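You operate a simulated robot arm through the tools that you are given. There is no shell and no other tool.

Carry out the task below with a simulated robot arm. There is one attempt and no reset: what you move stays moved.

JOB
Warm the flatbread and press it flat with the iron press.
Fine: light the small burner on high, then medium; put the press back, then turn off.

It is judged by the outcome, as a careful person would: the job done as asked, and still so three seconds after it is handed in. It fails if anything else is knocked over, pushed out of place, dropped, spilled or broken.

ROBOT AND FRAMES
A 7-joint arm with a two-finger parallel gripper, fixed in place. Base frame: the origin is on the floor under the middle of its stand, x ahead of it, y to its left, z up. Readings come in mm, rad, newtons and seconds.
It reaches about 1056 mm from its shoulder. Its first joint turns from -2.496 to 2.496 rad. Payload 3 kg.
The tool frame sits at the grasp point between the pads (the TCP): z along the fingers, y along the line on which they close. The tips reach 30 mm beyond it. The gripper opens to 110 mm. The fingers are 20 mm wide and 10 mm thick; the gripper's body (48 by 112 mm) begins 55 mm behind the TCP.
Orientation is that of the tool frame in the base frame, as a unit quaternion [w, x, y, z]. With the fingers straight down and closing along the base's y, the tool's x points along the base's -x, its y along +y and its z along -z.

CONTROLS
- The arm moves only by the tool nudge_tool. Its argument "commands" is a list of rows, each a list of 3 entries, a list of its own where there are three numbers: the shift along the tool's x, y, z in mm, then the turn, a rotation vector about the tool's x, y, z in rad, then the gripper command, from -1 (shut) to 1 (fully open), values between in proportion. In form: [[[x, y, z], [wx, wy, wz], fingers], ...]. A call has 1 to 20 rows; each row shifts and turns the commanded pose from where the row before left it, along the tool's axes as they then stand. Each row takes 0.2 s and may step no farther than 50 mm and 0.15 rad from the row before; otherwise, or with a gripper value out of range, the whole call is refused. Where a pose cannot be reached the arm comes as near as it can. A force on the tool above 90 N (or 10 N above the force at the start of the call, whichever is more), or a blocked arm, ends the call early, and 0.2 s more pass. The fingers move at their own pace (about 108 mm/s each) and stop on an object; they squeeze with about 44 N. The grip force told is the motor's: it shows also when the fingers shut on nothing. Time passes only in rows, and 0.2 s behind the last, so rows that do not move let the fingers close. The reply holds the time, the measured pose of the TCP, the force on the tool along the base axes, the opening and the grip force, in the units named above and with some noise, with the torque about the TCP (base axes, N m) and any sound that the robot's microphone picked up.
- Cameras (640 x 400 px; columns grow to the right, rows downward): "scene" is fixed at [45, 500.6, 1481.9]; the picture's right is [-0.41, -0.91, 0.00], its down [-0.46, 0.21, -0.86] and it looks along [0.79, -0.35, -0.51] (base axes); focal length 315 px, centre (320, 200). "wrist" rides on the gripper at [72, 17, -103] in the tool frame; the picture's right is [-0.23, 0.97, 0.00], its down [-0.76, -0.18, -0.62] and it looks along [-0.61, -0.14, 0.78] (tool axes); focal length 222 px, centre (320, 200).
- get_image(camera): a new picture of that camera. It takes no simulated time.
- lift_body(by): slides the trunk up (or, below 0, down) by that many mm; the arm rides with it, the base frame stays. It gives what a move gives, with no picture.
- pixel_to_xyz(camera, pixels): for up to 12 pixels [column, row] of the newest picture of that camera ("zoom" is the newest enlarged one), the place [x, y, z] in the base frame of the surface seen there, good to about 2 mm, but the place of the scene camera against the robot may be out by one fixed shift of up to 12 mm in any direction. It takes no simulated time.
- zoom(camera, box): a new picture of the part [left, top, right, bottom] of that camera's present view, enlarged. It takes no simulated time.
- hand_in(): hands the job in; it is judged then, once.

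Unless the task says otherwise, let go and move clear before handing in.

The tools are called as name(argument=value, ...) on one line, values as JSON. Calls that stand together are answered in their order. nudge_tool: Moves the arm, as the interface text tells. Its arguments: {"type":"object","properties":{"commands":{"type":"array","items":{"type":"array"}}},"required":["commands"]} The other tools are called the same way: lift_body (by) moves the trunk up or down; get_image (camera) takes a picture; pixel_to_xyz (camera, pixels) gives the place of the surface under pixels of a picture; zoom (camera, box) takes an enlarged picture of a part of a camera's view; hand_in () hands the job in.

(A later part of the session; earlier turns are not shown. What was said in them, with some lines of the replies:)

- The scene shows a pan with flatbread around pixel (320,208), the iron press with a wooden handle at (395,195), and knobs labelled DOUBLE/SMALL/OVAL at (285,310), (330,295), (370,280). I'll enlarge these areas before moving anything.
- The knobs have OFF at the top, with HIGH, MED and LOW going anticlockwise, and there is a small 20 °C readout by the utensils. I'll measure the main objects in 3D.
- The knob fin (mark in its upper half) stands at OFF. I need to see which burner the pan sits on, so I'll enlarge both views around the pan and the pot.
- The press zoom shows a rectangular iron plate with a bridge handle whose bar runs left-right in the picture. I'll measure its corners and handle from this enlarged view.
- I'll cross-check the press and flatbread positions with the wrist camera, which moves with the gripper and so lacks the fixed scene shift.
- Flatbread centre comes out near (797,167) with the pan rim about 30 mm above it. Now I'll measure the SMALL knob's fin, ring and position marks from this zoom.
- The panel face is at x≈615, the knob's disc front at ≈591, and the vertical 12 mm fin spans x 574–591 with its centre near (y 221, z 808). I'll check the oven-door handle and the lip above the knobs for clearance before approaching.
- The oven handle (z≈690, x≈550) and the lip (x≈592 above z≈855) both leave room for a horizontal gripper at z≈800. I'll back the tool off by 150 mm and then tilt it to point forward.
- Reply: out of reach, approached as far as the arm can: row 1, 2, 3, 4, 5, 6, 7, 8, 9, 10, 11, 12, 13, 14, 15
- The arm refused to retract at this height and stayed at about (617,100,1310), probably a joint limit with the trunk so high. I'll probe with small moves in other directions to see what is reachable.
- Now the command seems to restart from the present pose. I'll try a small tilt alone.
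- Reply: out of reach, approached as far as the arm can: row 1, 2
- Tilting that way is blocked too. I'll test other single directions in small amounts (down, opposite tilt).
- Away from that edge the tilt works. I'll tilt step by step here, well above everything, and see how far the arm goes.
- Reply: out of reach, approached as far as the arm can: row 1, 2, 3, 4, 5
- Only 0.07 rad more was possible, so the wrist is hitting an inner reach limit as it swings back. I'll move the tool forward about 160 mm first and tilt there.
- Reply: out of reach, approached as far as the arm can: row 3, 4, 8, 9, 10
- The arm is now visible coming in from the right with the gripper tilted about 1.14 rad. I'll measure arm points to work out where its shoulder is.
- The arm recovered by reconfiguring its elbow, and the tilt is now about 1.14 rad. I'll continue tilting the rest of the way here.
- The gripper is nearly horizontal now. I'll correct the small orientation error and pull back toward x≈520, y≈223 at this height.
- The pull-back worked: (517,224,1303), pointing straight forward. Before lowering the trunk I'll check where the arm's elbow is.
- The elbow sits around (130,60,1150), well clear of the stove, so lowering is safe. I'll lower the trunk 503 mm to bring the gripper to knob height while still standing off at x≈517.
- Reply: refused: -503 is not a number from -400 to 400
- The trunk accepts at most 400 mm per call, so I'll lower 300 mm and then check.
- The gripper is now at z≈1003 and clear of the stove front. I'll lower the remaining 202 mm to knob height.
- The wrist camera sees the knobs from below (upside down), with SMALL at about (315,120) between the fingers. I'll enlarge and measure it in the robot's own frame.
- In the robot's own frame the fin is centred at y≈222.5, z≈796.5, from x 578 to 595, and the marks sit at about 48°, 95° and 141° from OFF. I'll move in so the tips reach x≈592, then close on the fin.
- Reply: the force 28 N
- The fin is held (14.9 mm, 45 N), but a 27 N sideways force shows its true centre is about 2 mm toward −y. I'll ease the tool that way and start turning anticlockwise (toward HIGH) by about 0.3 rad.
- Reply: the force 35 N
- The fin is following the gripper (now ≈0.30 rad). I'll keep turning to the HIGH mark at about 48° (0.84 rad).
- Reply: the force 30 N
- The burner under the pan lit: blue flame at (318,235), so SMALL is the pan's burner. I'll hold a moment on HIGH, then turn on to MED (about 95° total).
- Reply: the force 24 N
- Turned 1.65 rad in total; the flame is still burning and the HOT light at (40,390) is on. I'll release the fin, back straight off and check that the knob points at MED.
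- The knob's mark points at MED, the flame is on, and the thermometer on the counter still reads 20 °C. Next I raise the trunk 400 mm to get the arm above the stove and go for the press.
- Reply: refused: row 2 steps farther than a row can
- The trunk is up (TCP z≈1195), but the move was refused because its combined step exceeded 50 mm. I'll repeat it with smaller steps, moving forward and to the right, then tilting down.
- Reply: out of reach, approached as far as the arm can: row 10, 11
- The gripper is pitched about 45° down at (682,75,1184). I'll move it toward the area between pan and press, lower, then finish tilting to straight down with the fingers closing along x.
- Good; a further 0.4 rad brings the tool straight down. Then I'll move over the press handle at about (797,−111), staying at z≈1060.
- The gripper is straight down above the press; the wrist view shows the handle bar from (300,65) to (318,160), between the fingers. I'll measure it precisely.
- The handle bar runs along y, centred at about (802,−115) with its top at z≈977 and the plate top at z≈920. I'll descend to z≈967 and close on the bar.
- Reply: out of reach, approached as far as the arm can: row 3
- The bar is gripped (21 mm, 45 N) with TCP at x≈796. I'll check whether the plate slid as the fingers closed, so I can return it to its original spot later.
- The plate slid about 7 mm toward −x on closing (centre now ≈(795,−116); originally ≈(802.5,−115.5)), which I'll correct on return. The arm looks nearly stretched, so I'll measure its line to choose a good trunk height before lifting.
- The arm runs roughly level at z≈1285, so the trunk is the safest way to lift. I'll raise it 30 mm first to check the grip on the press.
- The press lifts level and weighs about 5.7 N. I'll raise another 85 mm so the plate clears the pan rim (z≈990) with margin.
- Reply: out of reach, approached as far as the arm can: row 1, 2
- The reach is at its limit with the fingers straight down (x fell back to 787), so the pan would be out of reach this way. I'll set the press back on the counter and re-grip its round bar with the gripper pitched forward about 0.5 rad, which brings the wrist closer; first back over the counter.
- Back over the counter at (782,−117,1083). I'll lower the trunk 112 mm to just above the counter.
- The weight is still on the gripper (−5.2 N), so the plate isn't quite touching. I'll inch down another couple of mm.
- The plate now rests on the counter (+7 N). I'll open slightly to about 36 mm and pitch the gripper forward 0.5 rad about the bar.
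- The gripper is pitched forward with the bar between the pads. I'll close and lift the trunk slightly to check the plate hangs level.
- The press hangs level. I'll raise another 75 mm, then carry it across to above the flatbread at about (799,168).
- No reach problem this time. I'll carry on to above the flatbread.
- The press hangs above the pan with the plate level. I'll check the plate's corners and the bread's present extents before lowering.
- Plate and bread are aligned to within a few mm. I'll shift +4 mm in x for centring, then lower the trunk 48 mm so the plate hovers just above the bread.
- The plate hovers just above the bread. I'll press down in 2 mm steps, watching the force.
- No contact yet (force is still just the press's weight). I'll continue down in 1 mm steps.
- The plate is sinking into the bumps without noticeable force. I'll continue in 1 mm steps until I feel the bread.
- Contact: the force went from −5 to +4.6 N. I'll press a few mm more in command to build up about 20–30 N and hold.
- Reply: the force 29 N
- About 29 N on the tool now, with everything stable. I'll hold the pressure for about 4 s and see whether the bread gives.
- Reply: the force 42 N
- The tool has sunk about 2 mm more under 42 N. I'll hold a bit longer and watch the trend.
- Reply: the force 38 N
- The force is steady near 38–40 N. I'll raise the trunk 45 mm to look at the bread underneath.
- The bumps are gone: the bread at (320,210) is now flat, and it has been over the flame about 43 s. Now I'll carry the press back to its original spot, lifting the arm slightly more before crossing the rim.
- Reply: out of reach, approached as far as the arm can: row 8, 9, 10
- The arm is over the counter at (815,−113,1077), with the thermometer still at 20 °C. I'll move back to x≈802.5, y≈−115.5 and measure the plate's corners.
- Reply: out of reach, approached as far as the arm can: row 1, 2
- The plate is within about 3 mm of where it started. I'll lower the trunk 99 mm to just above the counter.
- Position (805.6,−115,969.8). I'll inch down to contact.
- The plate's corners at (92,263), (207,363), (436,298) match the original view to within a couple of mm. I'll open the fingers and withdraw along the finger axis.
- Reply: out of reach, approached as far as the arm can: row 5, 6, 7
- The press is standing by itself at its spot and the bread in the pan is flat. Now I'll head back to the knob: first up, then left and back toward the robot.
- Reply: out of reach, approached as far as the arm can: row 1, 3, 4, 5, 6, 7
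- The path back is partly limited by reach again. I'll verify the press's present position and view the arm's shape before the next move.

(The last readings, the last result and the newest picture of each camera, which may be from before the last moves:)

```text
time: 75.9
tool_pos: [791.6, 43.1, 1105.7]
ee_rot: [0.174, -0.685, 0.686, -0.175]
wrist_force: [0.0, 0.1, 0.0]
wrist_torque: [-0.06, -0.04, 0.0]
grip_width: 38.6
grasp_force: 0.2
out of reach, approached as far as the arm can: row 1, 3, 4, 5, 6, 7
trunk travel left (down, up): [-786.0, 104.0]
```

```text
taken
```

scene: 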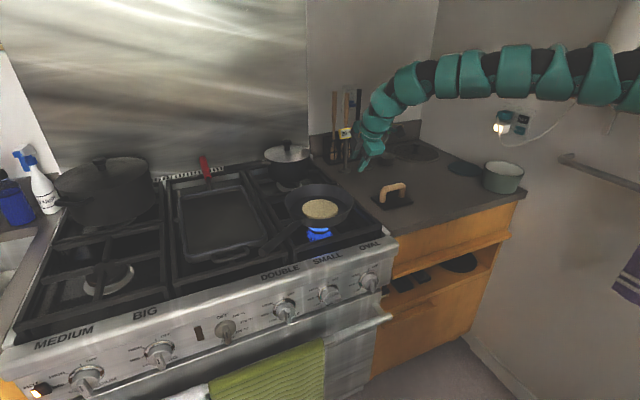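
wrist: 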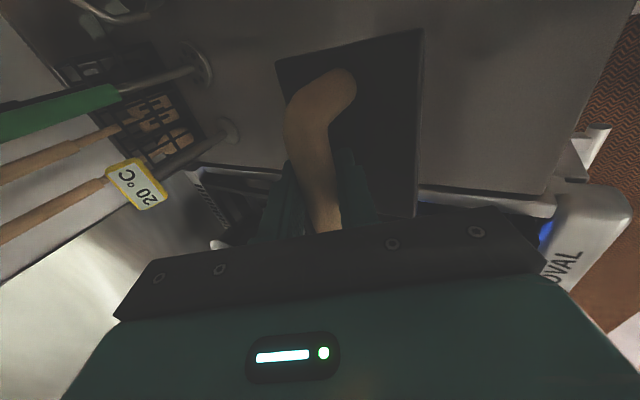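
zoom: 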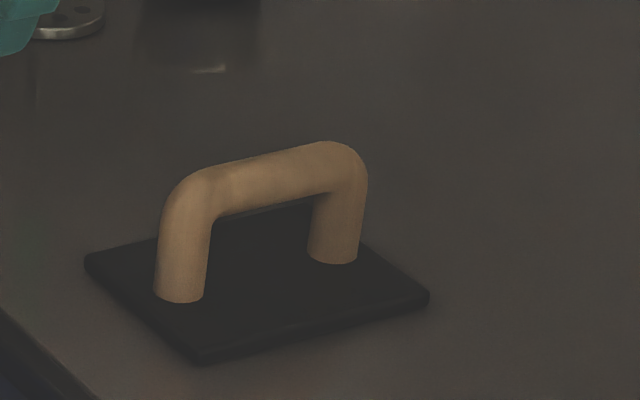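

The press is within about 5 mm of its original place. The arm is in a stretched elbow-up shape that doesn't retract; as before, tilting the tool forward should let it reconfigure, so I'll tilt here, well above everything.

nudge_tool(commands=[[[0, 0, 0], [0.13, 0, 0], -0.3], [[0, 0, 0], [0.13, 0, 0], -0.3], [[0, 0, 0], [0.13, 0, 0], -0.3], [[0, 0, 0], [0.13, 0, 0], -0.3]])

get_image(camera="scene")

```text
time: 76.9
tool_pos: [846.2, 63.5, 1089.7]
ee_rot: [-0.345, 0.617, -0.616, 0.347]
wrist_force: [0.2, -0.6, -0.3]
wrist_torque: [0.0, 0.05, -0.01]
grip_width: 38.3
grasp_force: 0.1
out of reach, approached as far as the arm can: row 1, 2, 3, 4
trunk travel left (down, up): [-786.0, 104.0]
```

```text
taken
```

scene: 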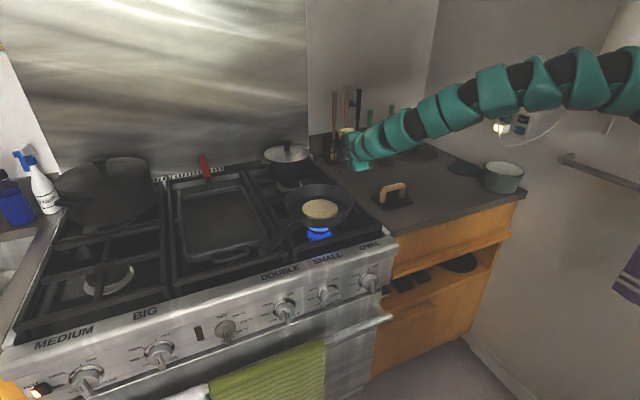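

pixel_to_xyz(camera="scene", pixels=[[630, 80], [600, 80], [570, 80], [540, 85], [500, 95], [460, 108], [430, 118], [400, 130], [375, 142], [360, 150], [345, 132], [335, 150]])

get_image(camera="wrist")

```text
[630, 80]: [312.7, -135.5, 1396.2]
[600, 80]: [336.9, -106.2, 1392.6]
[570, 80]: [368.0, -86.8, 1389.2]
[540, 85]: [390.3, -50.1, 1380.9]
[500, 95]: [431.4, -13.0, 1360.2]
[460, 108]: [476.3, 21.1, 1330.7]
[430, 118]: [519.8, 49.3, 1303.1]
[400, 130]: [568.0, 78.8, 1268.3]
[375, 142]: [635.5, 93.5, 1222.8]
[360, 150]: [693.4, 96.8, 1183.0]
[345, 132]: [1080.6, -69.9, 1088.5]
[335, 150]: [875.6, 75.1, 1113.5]
```

```text
taken
```

wrist: 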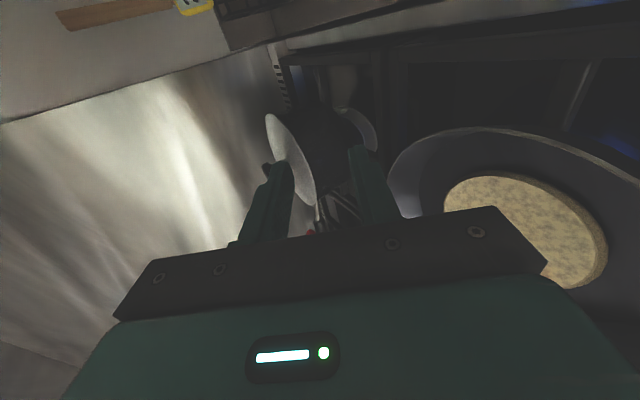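

The elbow is now bent up and to the right at about (350,−150,1390), which blocks retracting. I'll repeat the manoeuvre that worked at the start: raise the tool upright to a stretched pose near (741,128,1229), then tilt forward so the elbow drops.

nudge_tool(commands=[[[-9.3, -9.1, -23.2], [-0.136, 0, 0], -0.3], [[-9.3, -5.9, -24.2], [-0.136, 0, 0], -0.3], [[-9.3, -2.5, -24.8], [-0.136, 0, 0], -0.3], [[-9.3, 0.9, -24.9], [-0.136, 0, 0], -0.3], [[-9.3, 4.2, -24.6], [-0.136, 0, 0], -0.3], [[-9.3, 7.5, -23.8], [-0.136, 0, 0], -0.3], [[-9.3, 10.7, -22.5], [-0.136, 0, 0], -0.3]])

get_image(camera="scene")

```text
time: 78.5
tool_pos: [739.6, 116.2, 1222.8]
ee_rot: [-0.025, 0.707, -0.706, 0.023]
wrist_force: [-0.3, 0.6, -1.0]
wrist_torque: [-0.04, -0.05, 0.02]
grip_width: 38.4
grasp_force: 0.0
out of reach, approached as far as the arm can: row 1, 7
trunk travel left (down, up): [-786.0, 104.0]
```

```text
taken
```

scene: 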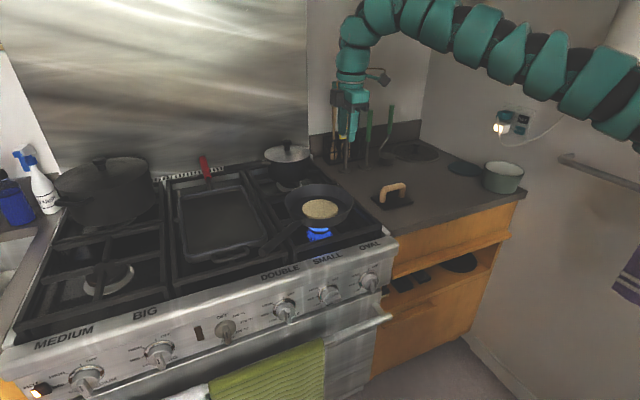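

The arm is stretched upward at (740,116,1223). Now I'll tilt forward in place.

nudge_tool(commands=[[[0, 0, 0], [0.13, 0, 0], -0.3], [[0, 0, 0], [0.13, 0, 0], -0.3], [[0, 0, 0], [0.13, 0, 0], -0.3], [[0, 0, 0], [0.13, 0, 0], -0.3], [[0, 0, 0], [0.13, 0, 0], -0.3], [[0, 0, 0], [0.13, 0, 0], -0.3]])

get_image(camera="scene")

```text
time: 79.9
tool_pos: [742.0, 149.6, 1262.6]
ee_rot: [-0.255, 0.695, -0.626, 0.244]
wrist_force: [0.0, 1.4, -6.4]
wrist_torque: [0.01, -0.35, -0.03]
grip_width: 38.9
grasp_force: 0.1
out of reach, approached as far as the arm can: row 4, 5
trunk travel left (down, up): [-786.0, 104.0]
```

```text
taken
```

scene: 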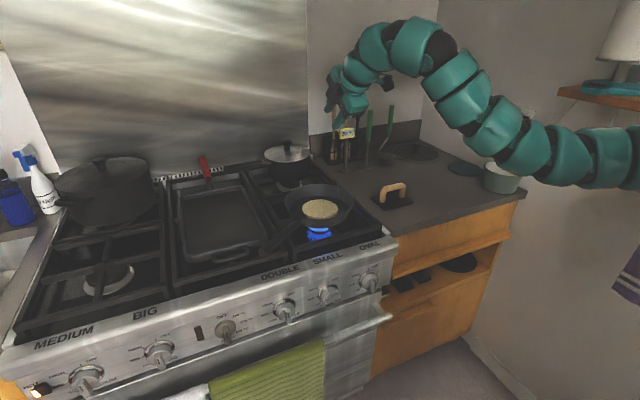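

The elbow dropped as hoped. I'll finish tilting to the forward pose (the same roll at which I released the knob), staying in place.

nudge_tool(commands=[[[0, 0, 0], [0, 0, 0], -0.3], [[0, 0, 0], [0.121, 0.0166, -0.0022], -0.3], [[0, 0, 0], [0.121, 0.0166, -0.0022], -0.3], [[0, 0, 0], [0.121, 0.0166, -0.0022], -0.3], [[0, 0, 0], [0.121, 0.0166, -0.0022], -0.3], [[0, 0, 0], [0.121, 0.0166, -0.0022], -0.3], [[0, 0, 0], [0.121, 0.0166, -0.0022], -0.3], [[0, 0, 0], [0.121, 0.0166, -0.0022], -0.3], [[0, 0, 0], [0, 0, 0], -0.3]])

```text
time: 81.9
tool_pos: [741.0, 147.7, 1236.0]
ee_rot: [-0.47, 0.529, -0.492, 0.507]
wrist_force: [0.3, -0.3, -0.5]
wrist_torque: [-0.02, -0.01, -0.02]
grip_width: 38.6
grasp_force: 0.0
trunk travel left (down, up): [-786.0, 104.0]
```

Nearly the right orientation at (741,148,1236). I'll correct the last bit and retract to x≈482, y≈221.5.

nudge_tool(commands=[[[0, 0, 0], [0.046, 0.002, -0.006], -0.3], [[-10.6, 0, -37], [0, 0, 0], -0.3], [[-10.6, 0, -37], [0, 0, 0], -0.3], [[-10.6, 0, -37], [0, 0, 0], -0.3], [[-10.6, 0, -37], [0, 0, 0], -0.3], [[-10.6, 0, -37], [0, 0, 0], -0.3], [[-10.6, 0, -37], [0, 0, 0], -0.3], [[-10.6, 0, -37], [0, 0, 0], -0.3], [[0, 0, 0], [0, 0, 0], -0.3]])

get_image(camera="scene")

```text
time: 83.9
tool_pos: [481.9, 223.5, 1228.5]
ee_rot: [-0.48, 0.518, -0.481, 0.519]
wrist_force: [0.5, -0.4, 0.6]
wrist_torque: [0.01, 0.01, 0.02]
grip_width: 38.4
grasp_force: 0.0
trunk travel left (down, up): [-786.0, 104.0]
```

```text
taken
```

scene: 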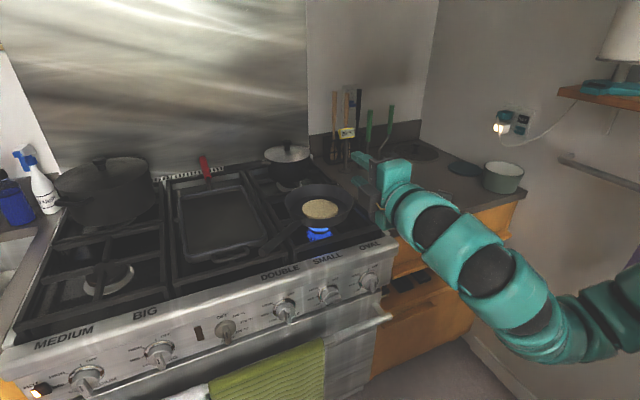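

Retracted cleanly to (482,223,1228). I'll lower the trunk in two steps to knob height and check the bread's colour meanwhile.

lift_body(by=-300)

lift_body(by=-134)

get_image(camera="wrist")

get_image(camera="scene")

zoom(camera="scene", box=[280, 175, 360, 235])

```text
time: 86.9
tool_pos: [481.4, 223.5, 928.7]
ee_rot: [-0.482, 0.519, -0.479, 0.518]
wrist_force: [-0.6, 0.2, 0.3]
wrist_torque: [0.01, 0.0, 0.01]
grip_width: 38.3
grasp_force: 0.1
trunk travel left (down, up): [-486.0, 404.0]
```

```text
time: 88.5
tool_pos: [481.1, 223.5, 795.2]
ee_rot: [-0.481, 0.519, -0.479, 0.519]
wrist_force: [0.6, 0.0, 0.2]
wrist_torque: [0.01, 0.01, 0.0]
grip_width: 38.4
grasp_force: 0.1
trunk travel left (down, up): [-352.0, 538.0]
```

```text
taken
```

wrist: 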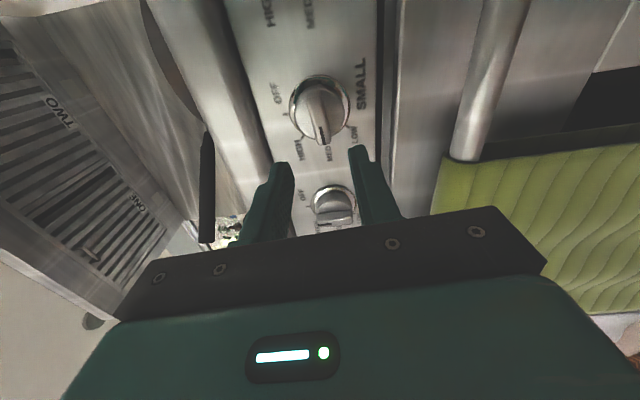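

```text
taken
```

scene: 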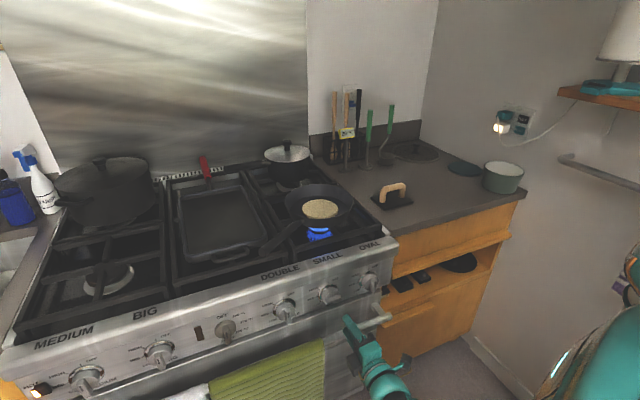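

```text
6.67 times, centred on (320, 205) of scene
```

zoom: 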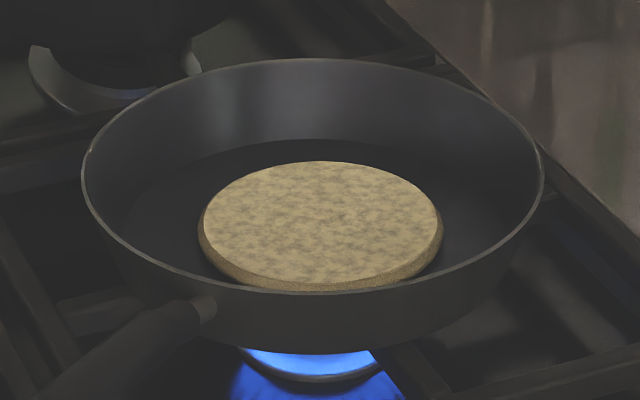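

The knob is in front of the gripper, still at MED, and the bread shows no browning or smoke yet after about 66 s of heat. I'll let it warm some seconds more while I watch it.

nudge_tool(commands=[[[0, 0, 0], [0, 0, 0], -0.3], [[0, 0, 0], [0, 0, 0], -0.3], [[0, 0, 0], [0, 0, 0], -0.3], [[0, 0, 0], [0, 0, 0], -0.3], [[0, 0, 0], [0, 0, 0], -0.3], [[0, 0, 0], [0, 0, 0], -0.3], [[0, 0, 0], [0, 0, 0], -0.3], [[0, 0, 0], [0, 0, 0], -0.3], [[0, 0, 0], [0, 0, 0], -0.3], [[0, 0, 0], [0, 0, 0], -0.3], [[0, 0, 0], [0, 0, 0], -0.3], [[0, 0, 0], [0, 0, 0], -0.3], [[0, 0, 0], [0, 0, 0], -0.3], [[0, 0, 0], [0, 0, 0], -0.3], [[0, 0, 0], [0, 0, 0], -0.3], [[0, 0, 0], [0, 0, 0], -0.3], [[0, 0, 0], [0, 0, 0], -0.3], [[0, 0, 0], [0, 0, 0], -0.3], [[0, 0, 0], [0, 0, 0], -0.3], [[0, 0, 0], [0, 0, 0], -0.3]])

zoom(camera="scene", box=[280, 175, 360, 235])

zoom(camera="scene", box=[320, 110, 375, 150])

zoom(camera="wrist", box=[260, 60, 380, 170])

```text
time: 92.7
tool_pos: [480.7, 223.4, 794.0]
ee_rot: [-0.481, 0.519, -0.479, 0.519]
wrist_force: [0.1, 0.8, -0.6]
wrist_torque: [-0.02, 0.03, 0.01]
grip_width: 38.4
grasp_force: 0.1
trunk travel left (down, up): [-352.0, 538.0]
```

```text
6.67 times, centred on (320, 205) of scene
```

zoom: 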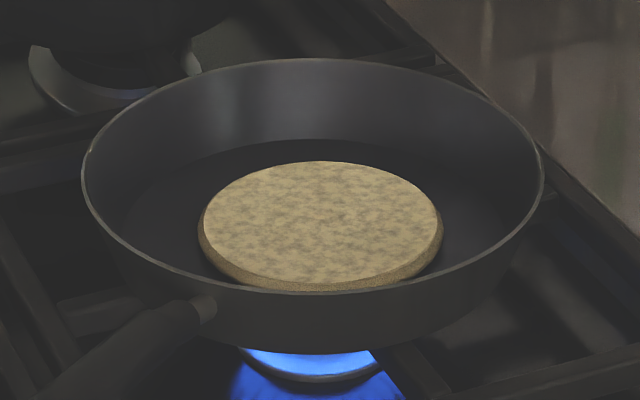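

```text
10.00 times, centred on (348, 130) of scene
```

zoom: 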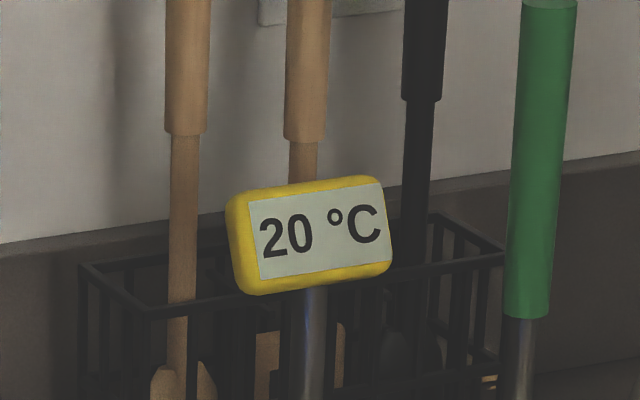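

```text
3.64 times, centred on (320, 115) of wrist
```

zoom: 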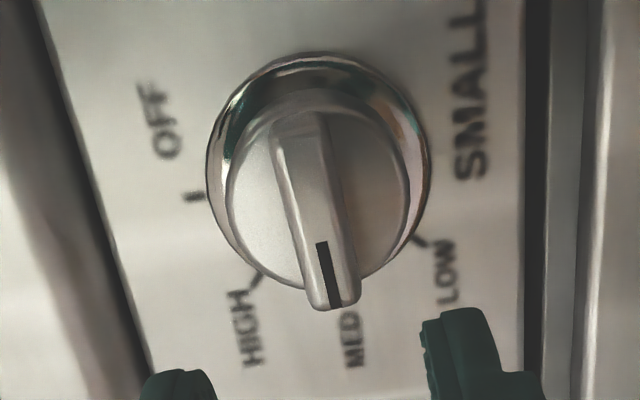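

The bread is turning slightly more golden with no dark spots; the counter thermometer just reads room temperature. I'll give it about 4 more seconds, then approach the fin.

nudge_tool(commands=[[[0, 0, 0], [0, 0, 0], -0.3], [[0, 0, 0], [0, 0, 0], -0.3], [[0, 0, 0], [0, 0, 0], -0.3], [[0, 0, 0], [0, 0, 0], -0.3], [[0, 0, 0], [0, 0, 0], -0.3], [[0, 0, 0], [0, 0, 0], -0.3], [[0, 0, 0], [0, 0, 0], -0.3], [[0, 0, 0], [0, 0, 0], -0.3], [[0, 0, 0], [0, 0, 0], -0.3], [[0, 0, 0], [0, 0, 0], -0.3], [[0, 0, 0], [0, 0, 0], -0.3], [[0, 0, 0], [0, 0, 0], -0.3], [[0, 0, 0], [0, 0, 0], -0.3], [[0, 0, 0], [0, 0, 0], -0.3], [[0, 0, 0], [0, 0, 0], -0.3], [[0, 0, 0], [0, 0, 0], -0.3], [[0, 0, 0], [0, 0, 0], -0.3], [[0, 0, 0], [0, 0, 0], -0.3], [[0, 0, 0], [0, 0, 0], -0.3], [[0, 0, 0], [0, 0, 0], -0.3]])

zoom(camera="scene", box=[280, 175, 360, 235])

```text
time: 96.9
tool_pos: [480.6, 224.7, 794.2]
ee_rot: [-0.48, 0.519, -0.48, 0.519]
wrist_force: [-0.3, 0.0, -0.4]
wrist_torque: [-0.04, -0.03, 0.02]
grip_width: 38.6
grasp_force: 0.1
trunk travel left (down, up): [-352.0, 538.0]
```

```text
6.67 times, centred on (320, 205) of scene
```

zoom: 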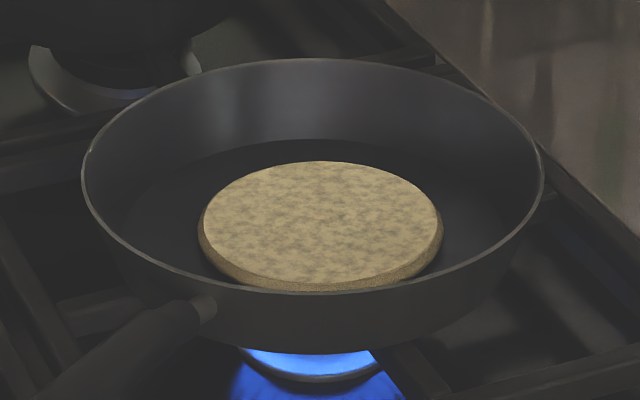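

The bread is flat and warmed, with no scorching, so it's time to turn off. I'll move in on the fin (horizontal now) and grip it.

nudge_tool(commands=[[[3, 0, 20], [0, 0, 0], -0.3], [[0, 0, 30], [0, 0, 0], -0.3], [[0, 0, 31], [0, 0, 0], -0.3], [[0, 0, 0], [0, 0, 0], -0.3], [[0, 0, 0], [0, 0, 0], -1], [[0, 0, 0], [0, 0, 0], -1], [[0, 0, 0], [0, 0, 0], -1]])

zoom(camera="scene", box=[270, 240, 410, 328])

get_image(camera="wrist")

```text
time: 98.5
tool_pos: [562.0, 218.7, 795.0]
ee_rot: [-0.482, 0.518, -0.479, 0.519]
wrist_force: [10.5, 5.4, 13.9]
wrist_torque: [-0.01, 0.01, 1.25]
grip_width: 14.8
grasp_force: 45.2
trunk travel left (down, up): [-352.0, 538.0]
```

```text
4.55 times, centred on (340, 284) of scene
```

zoom: 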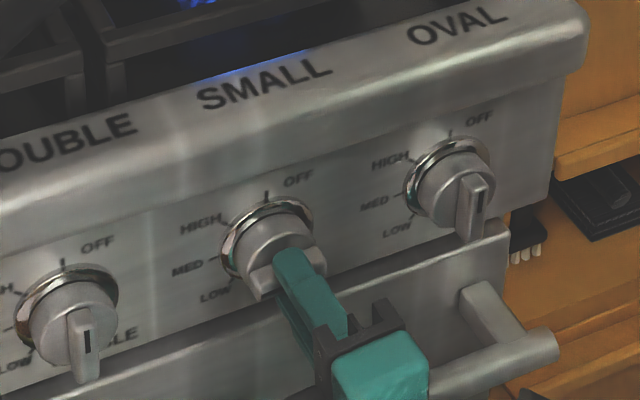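

```text
taken
```

wrist: 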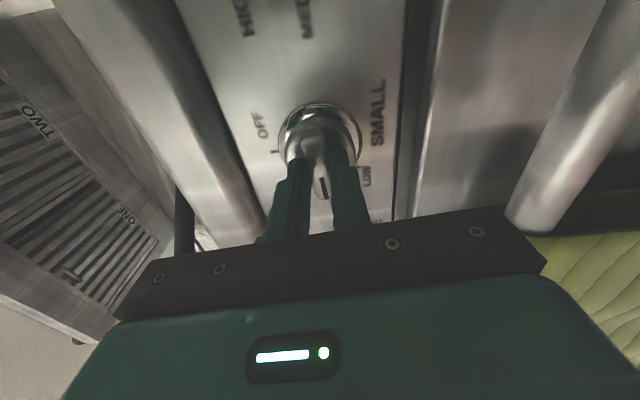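

The fin is held (14.8 mm, 45 N). I'll turn clockwise by 1.65 rad, back through HIGH to OFF.

nudge_tool(commands=[[[-1, 0, 0], [0, 0, 0.11], -1], [[0, 0, 0], [0, 0, 0.11], -1], [[0, 0, 0], [0, 0, 0.11], -1], [[0, 0, 0], [0, 0, 0.11], -1], [[0, 0, 0], [0, 0, 0.11], -1], [[0, 0, 0], [0, 0, 0.11], -1], [[0, 0, 0], [0, 0, 0.11], -1], [[0, 0, 0], [0, 0, 0.11], -1], [[0, 0, 0], [0, 0, 0.11], -1], [[0, 0, 0], [0, 0, 0.11], -1], [[0, 0, 0], [0, 0, 0.11], -1], [[0, 0, 0], [0, 0, 0.11], -1], [[0, 0, 0], [0, 0, 0.11], -1], [[0, 0, 0], [0, 0, 0.11], -1], [[0, 0, 0], [0, 0, 0.11], -1], [[0, 0, 0], [0, 0, 0], -1]])

get_image(camera="scene")

zoom(camera="scene", box=[270, 200, 410, 328])

```text
time: 101.9
tool_pos: [562.3, 219.9, 795.5]
ee_rot: [0.708, 0.001, 0.706, 0.001]
wrist_force: [-20.2, -28.8, -11.7]
wrist_torque: [-0.08, -0.12, -0.92]
grip_width: 14.8
grasp_force: 44.8
trunk travel left (down, up): [-352.0, 538.0]
```

```text
taken
```

scene: 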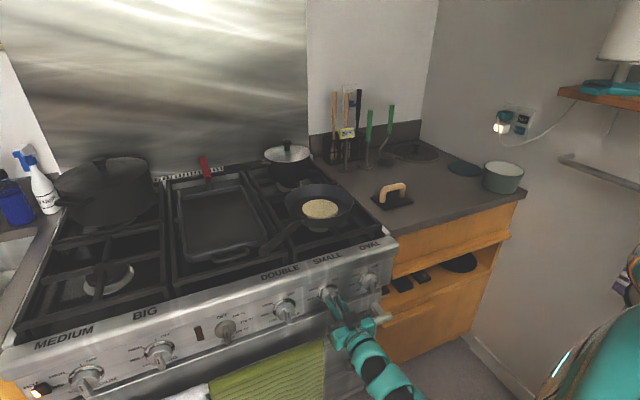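

```text
3.12 times, centred on (340, 264) of scene
```

zoom: 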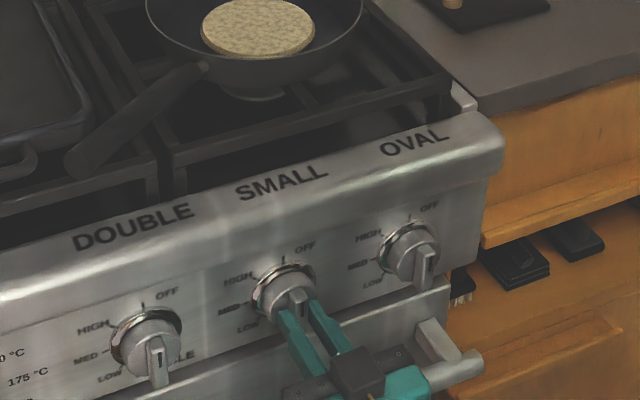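

The flame is out and the knob is upright at OFF. I'll open the fingers, back straight off and inspect everything.

nudge_tool(commands=[[[0, 0, 0], [0, 0, 0], -0.3], [[0, 0, 0], [0, 0, 0], -0.3], [[0, 0, -20], [0, 0, 0], -0.3], [[0, 0, -30], [0, 0, 0], -0.3], [[0, 0, -30], [0, 0, 0], -0.3], [[0, 0, 0], [0, 0, 0], -0.3]])

get_image(camera="scene")

zoom(camera="scene", box=[290, 215, 370, 310])

zoom(camera="scene", box=[260, 150, 440, 245])

zoom(camera="wrist", box=[230, 40, 410, 180])

```text
time: 103.3
tool_pos: [481.5, 224.8, 796.0]
ee_rot: [0.708, 0.0, 0.706, 0.001]
wrist_force: [-0.5, -0.2, -0.2]
wrist_torque: [0.02, 0.0, 0.02]
grip_width: 38.5
grasp_force: 0.0
trunk travel left (down, up): [-352.0, 538.0]
```

```text
taken
```

scene: 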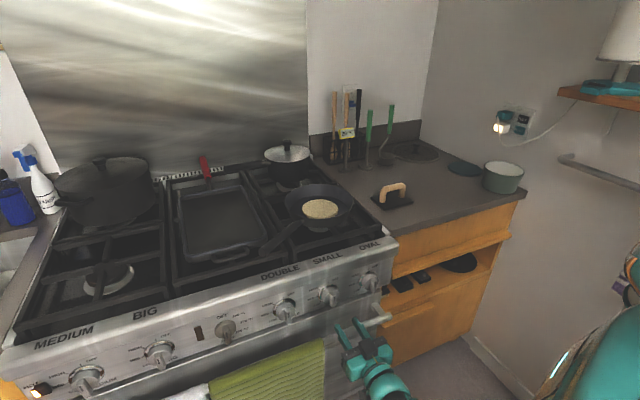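

```text
4.21 times, centred on (330, 262) of scene
```

zoom: 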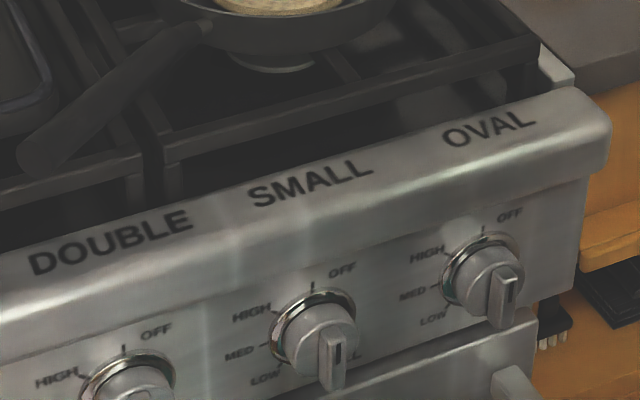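

```text
3.56 times, centred on (350, 198) of scene
```

zoom: 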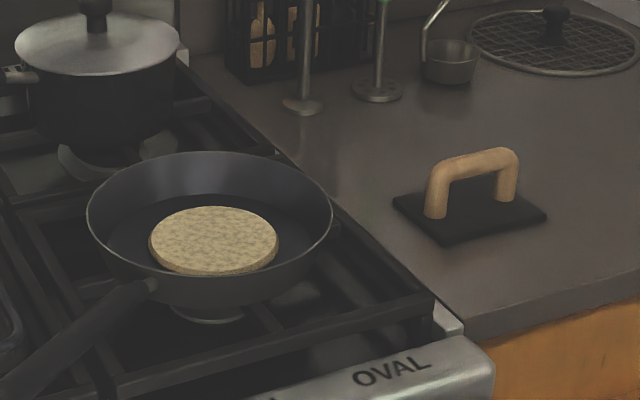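

```text
2.86 times, centred on (320, 110) of wrist
```

zoom: 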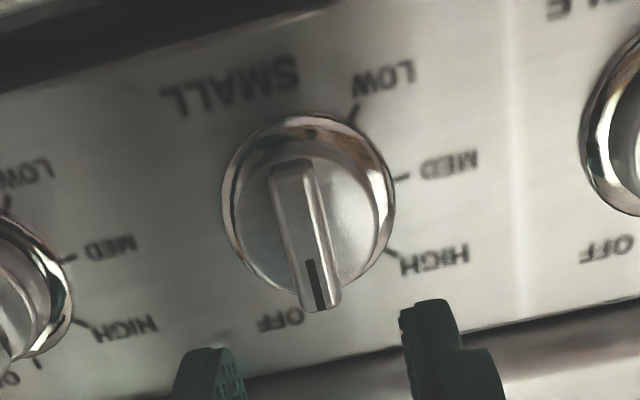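

The SMALL knob's mark points at OFF and the flame is out. The flat bread lies in the unmoved pan at (320,208), the press is back on the counter within about 5 mm of its original spot, and the gripper is empty and about 65 mm clear of the knob. I couldn't measure the bread's temperature; it spent about 78 s over the lit burner with no scorching visible. I'm handing in.

hand_in()

```text
The job is handed in.
```

The flatbread is pressed flat in the pan and has been warmed. The small burner is off, and the iron press is back on the counter.

- **Burner:** I lit the small burner on high and held it about a second, then turned it to medium. I turned it off only after the press was back. The flame is out and the knob points at OFF.
- **Pressing:** I pressed the bread with about 30–40 N for several seconds. When I lifted the press, the bumps were gone.
- **Warming:** The bread had about 78 seconds over the flame. I couldn't measure its temperature, so I judged by time and colour: slightly more golden, with no scorching visible.
- **Press position:** It stands within about 5 mm of where it started. On the first attempt the pan was out of reach, so I set the press down on the counter and picked it up again at a different angle.
- **Everything else:** The pictures show nothing else moved. The arm is empty and clear of the stove.
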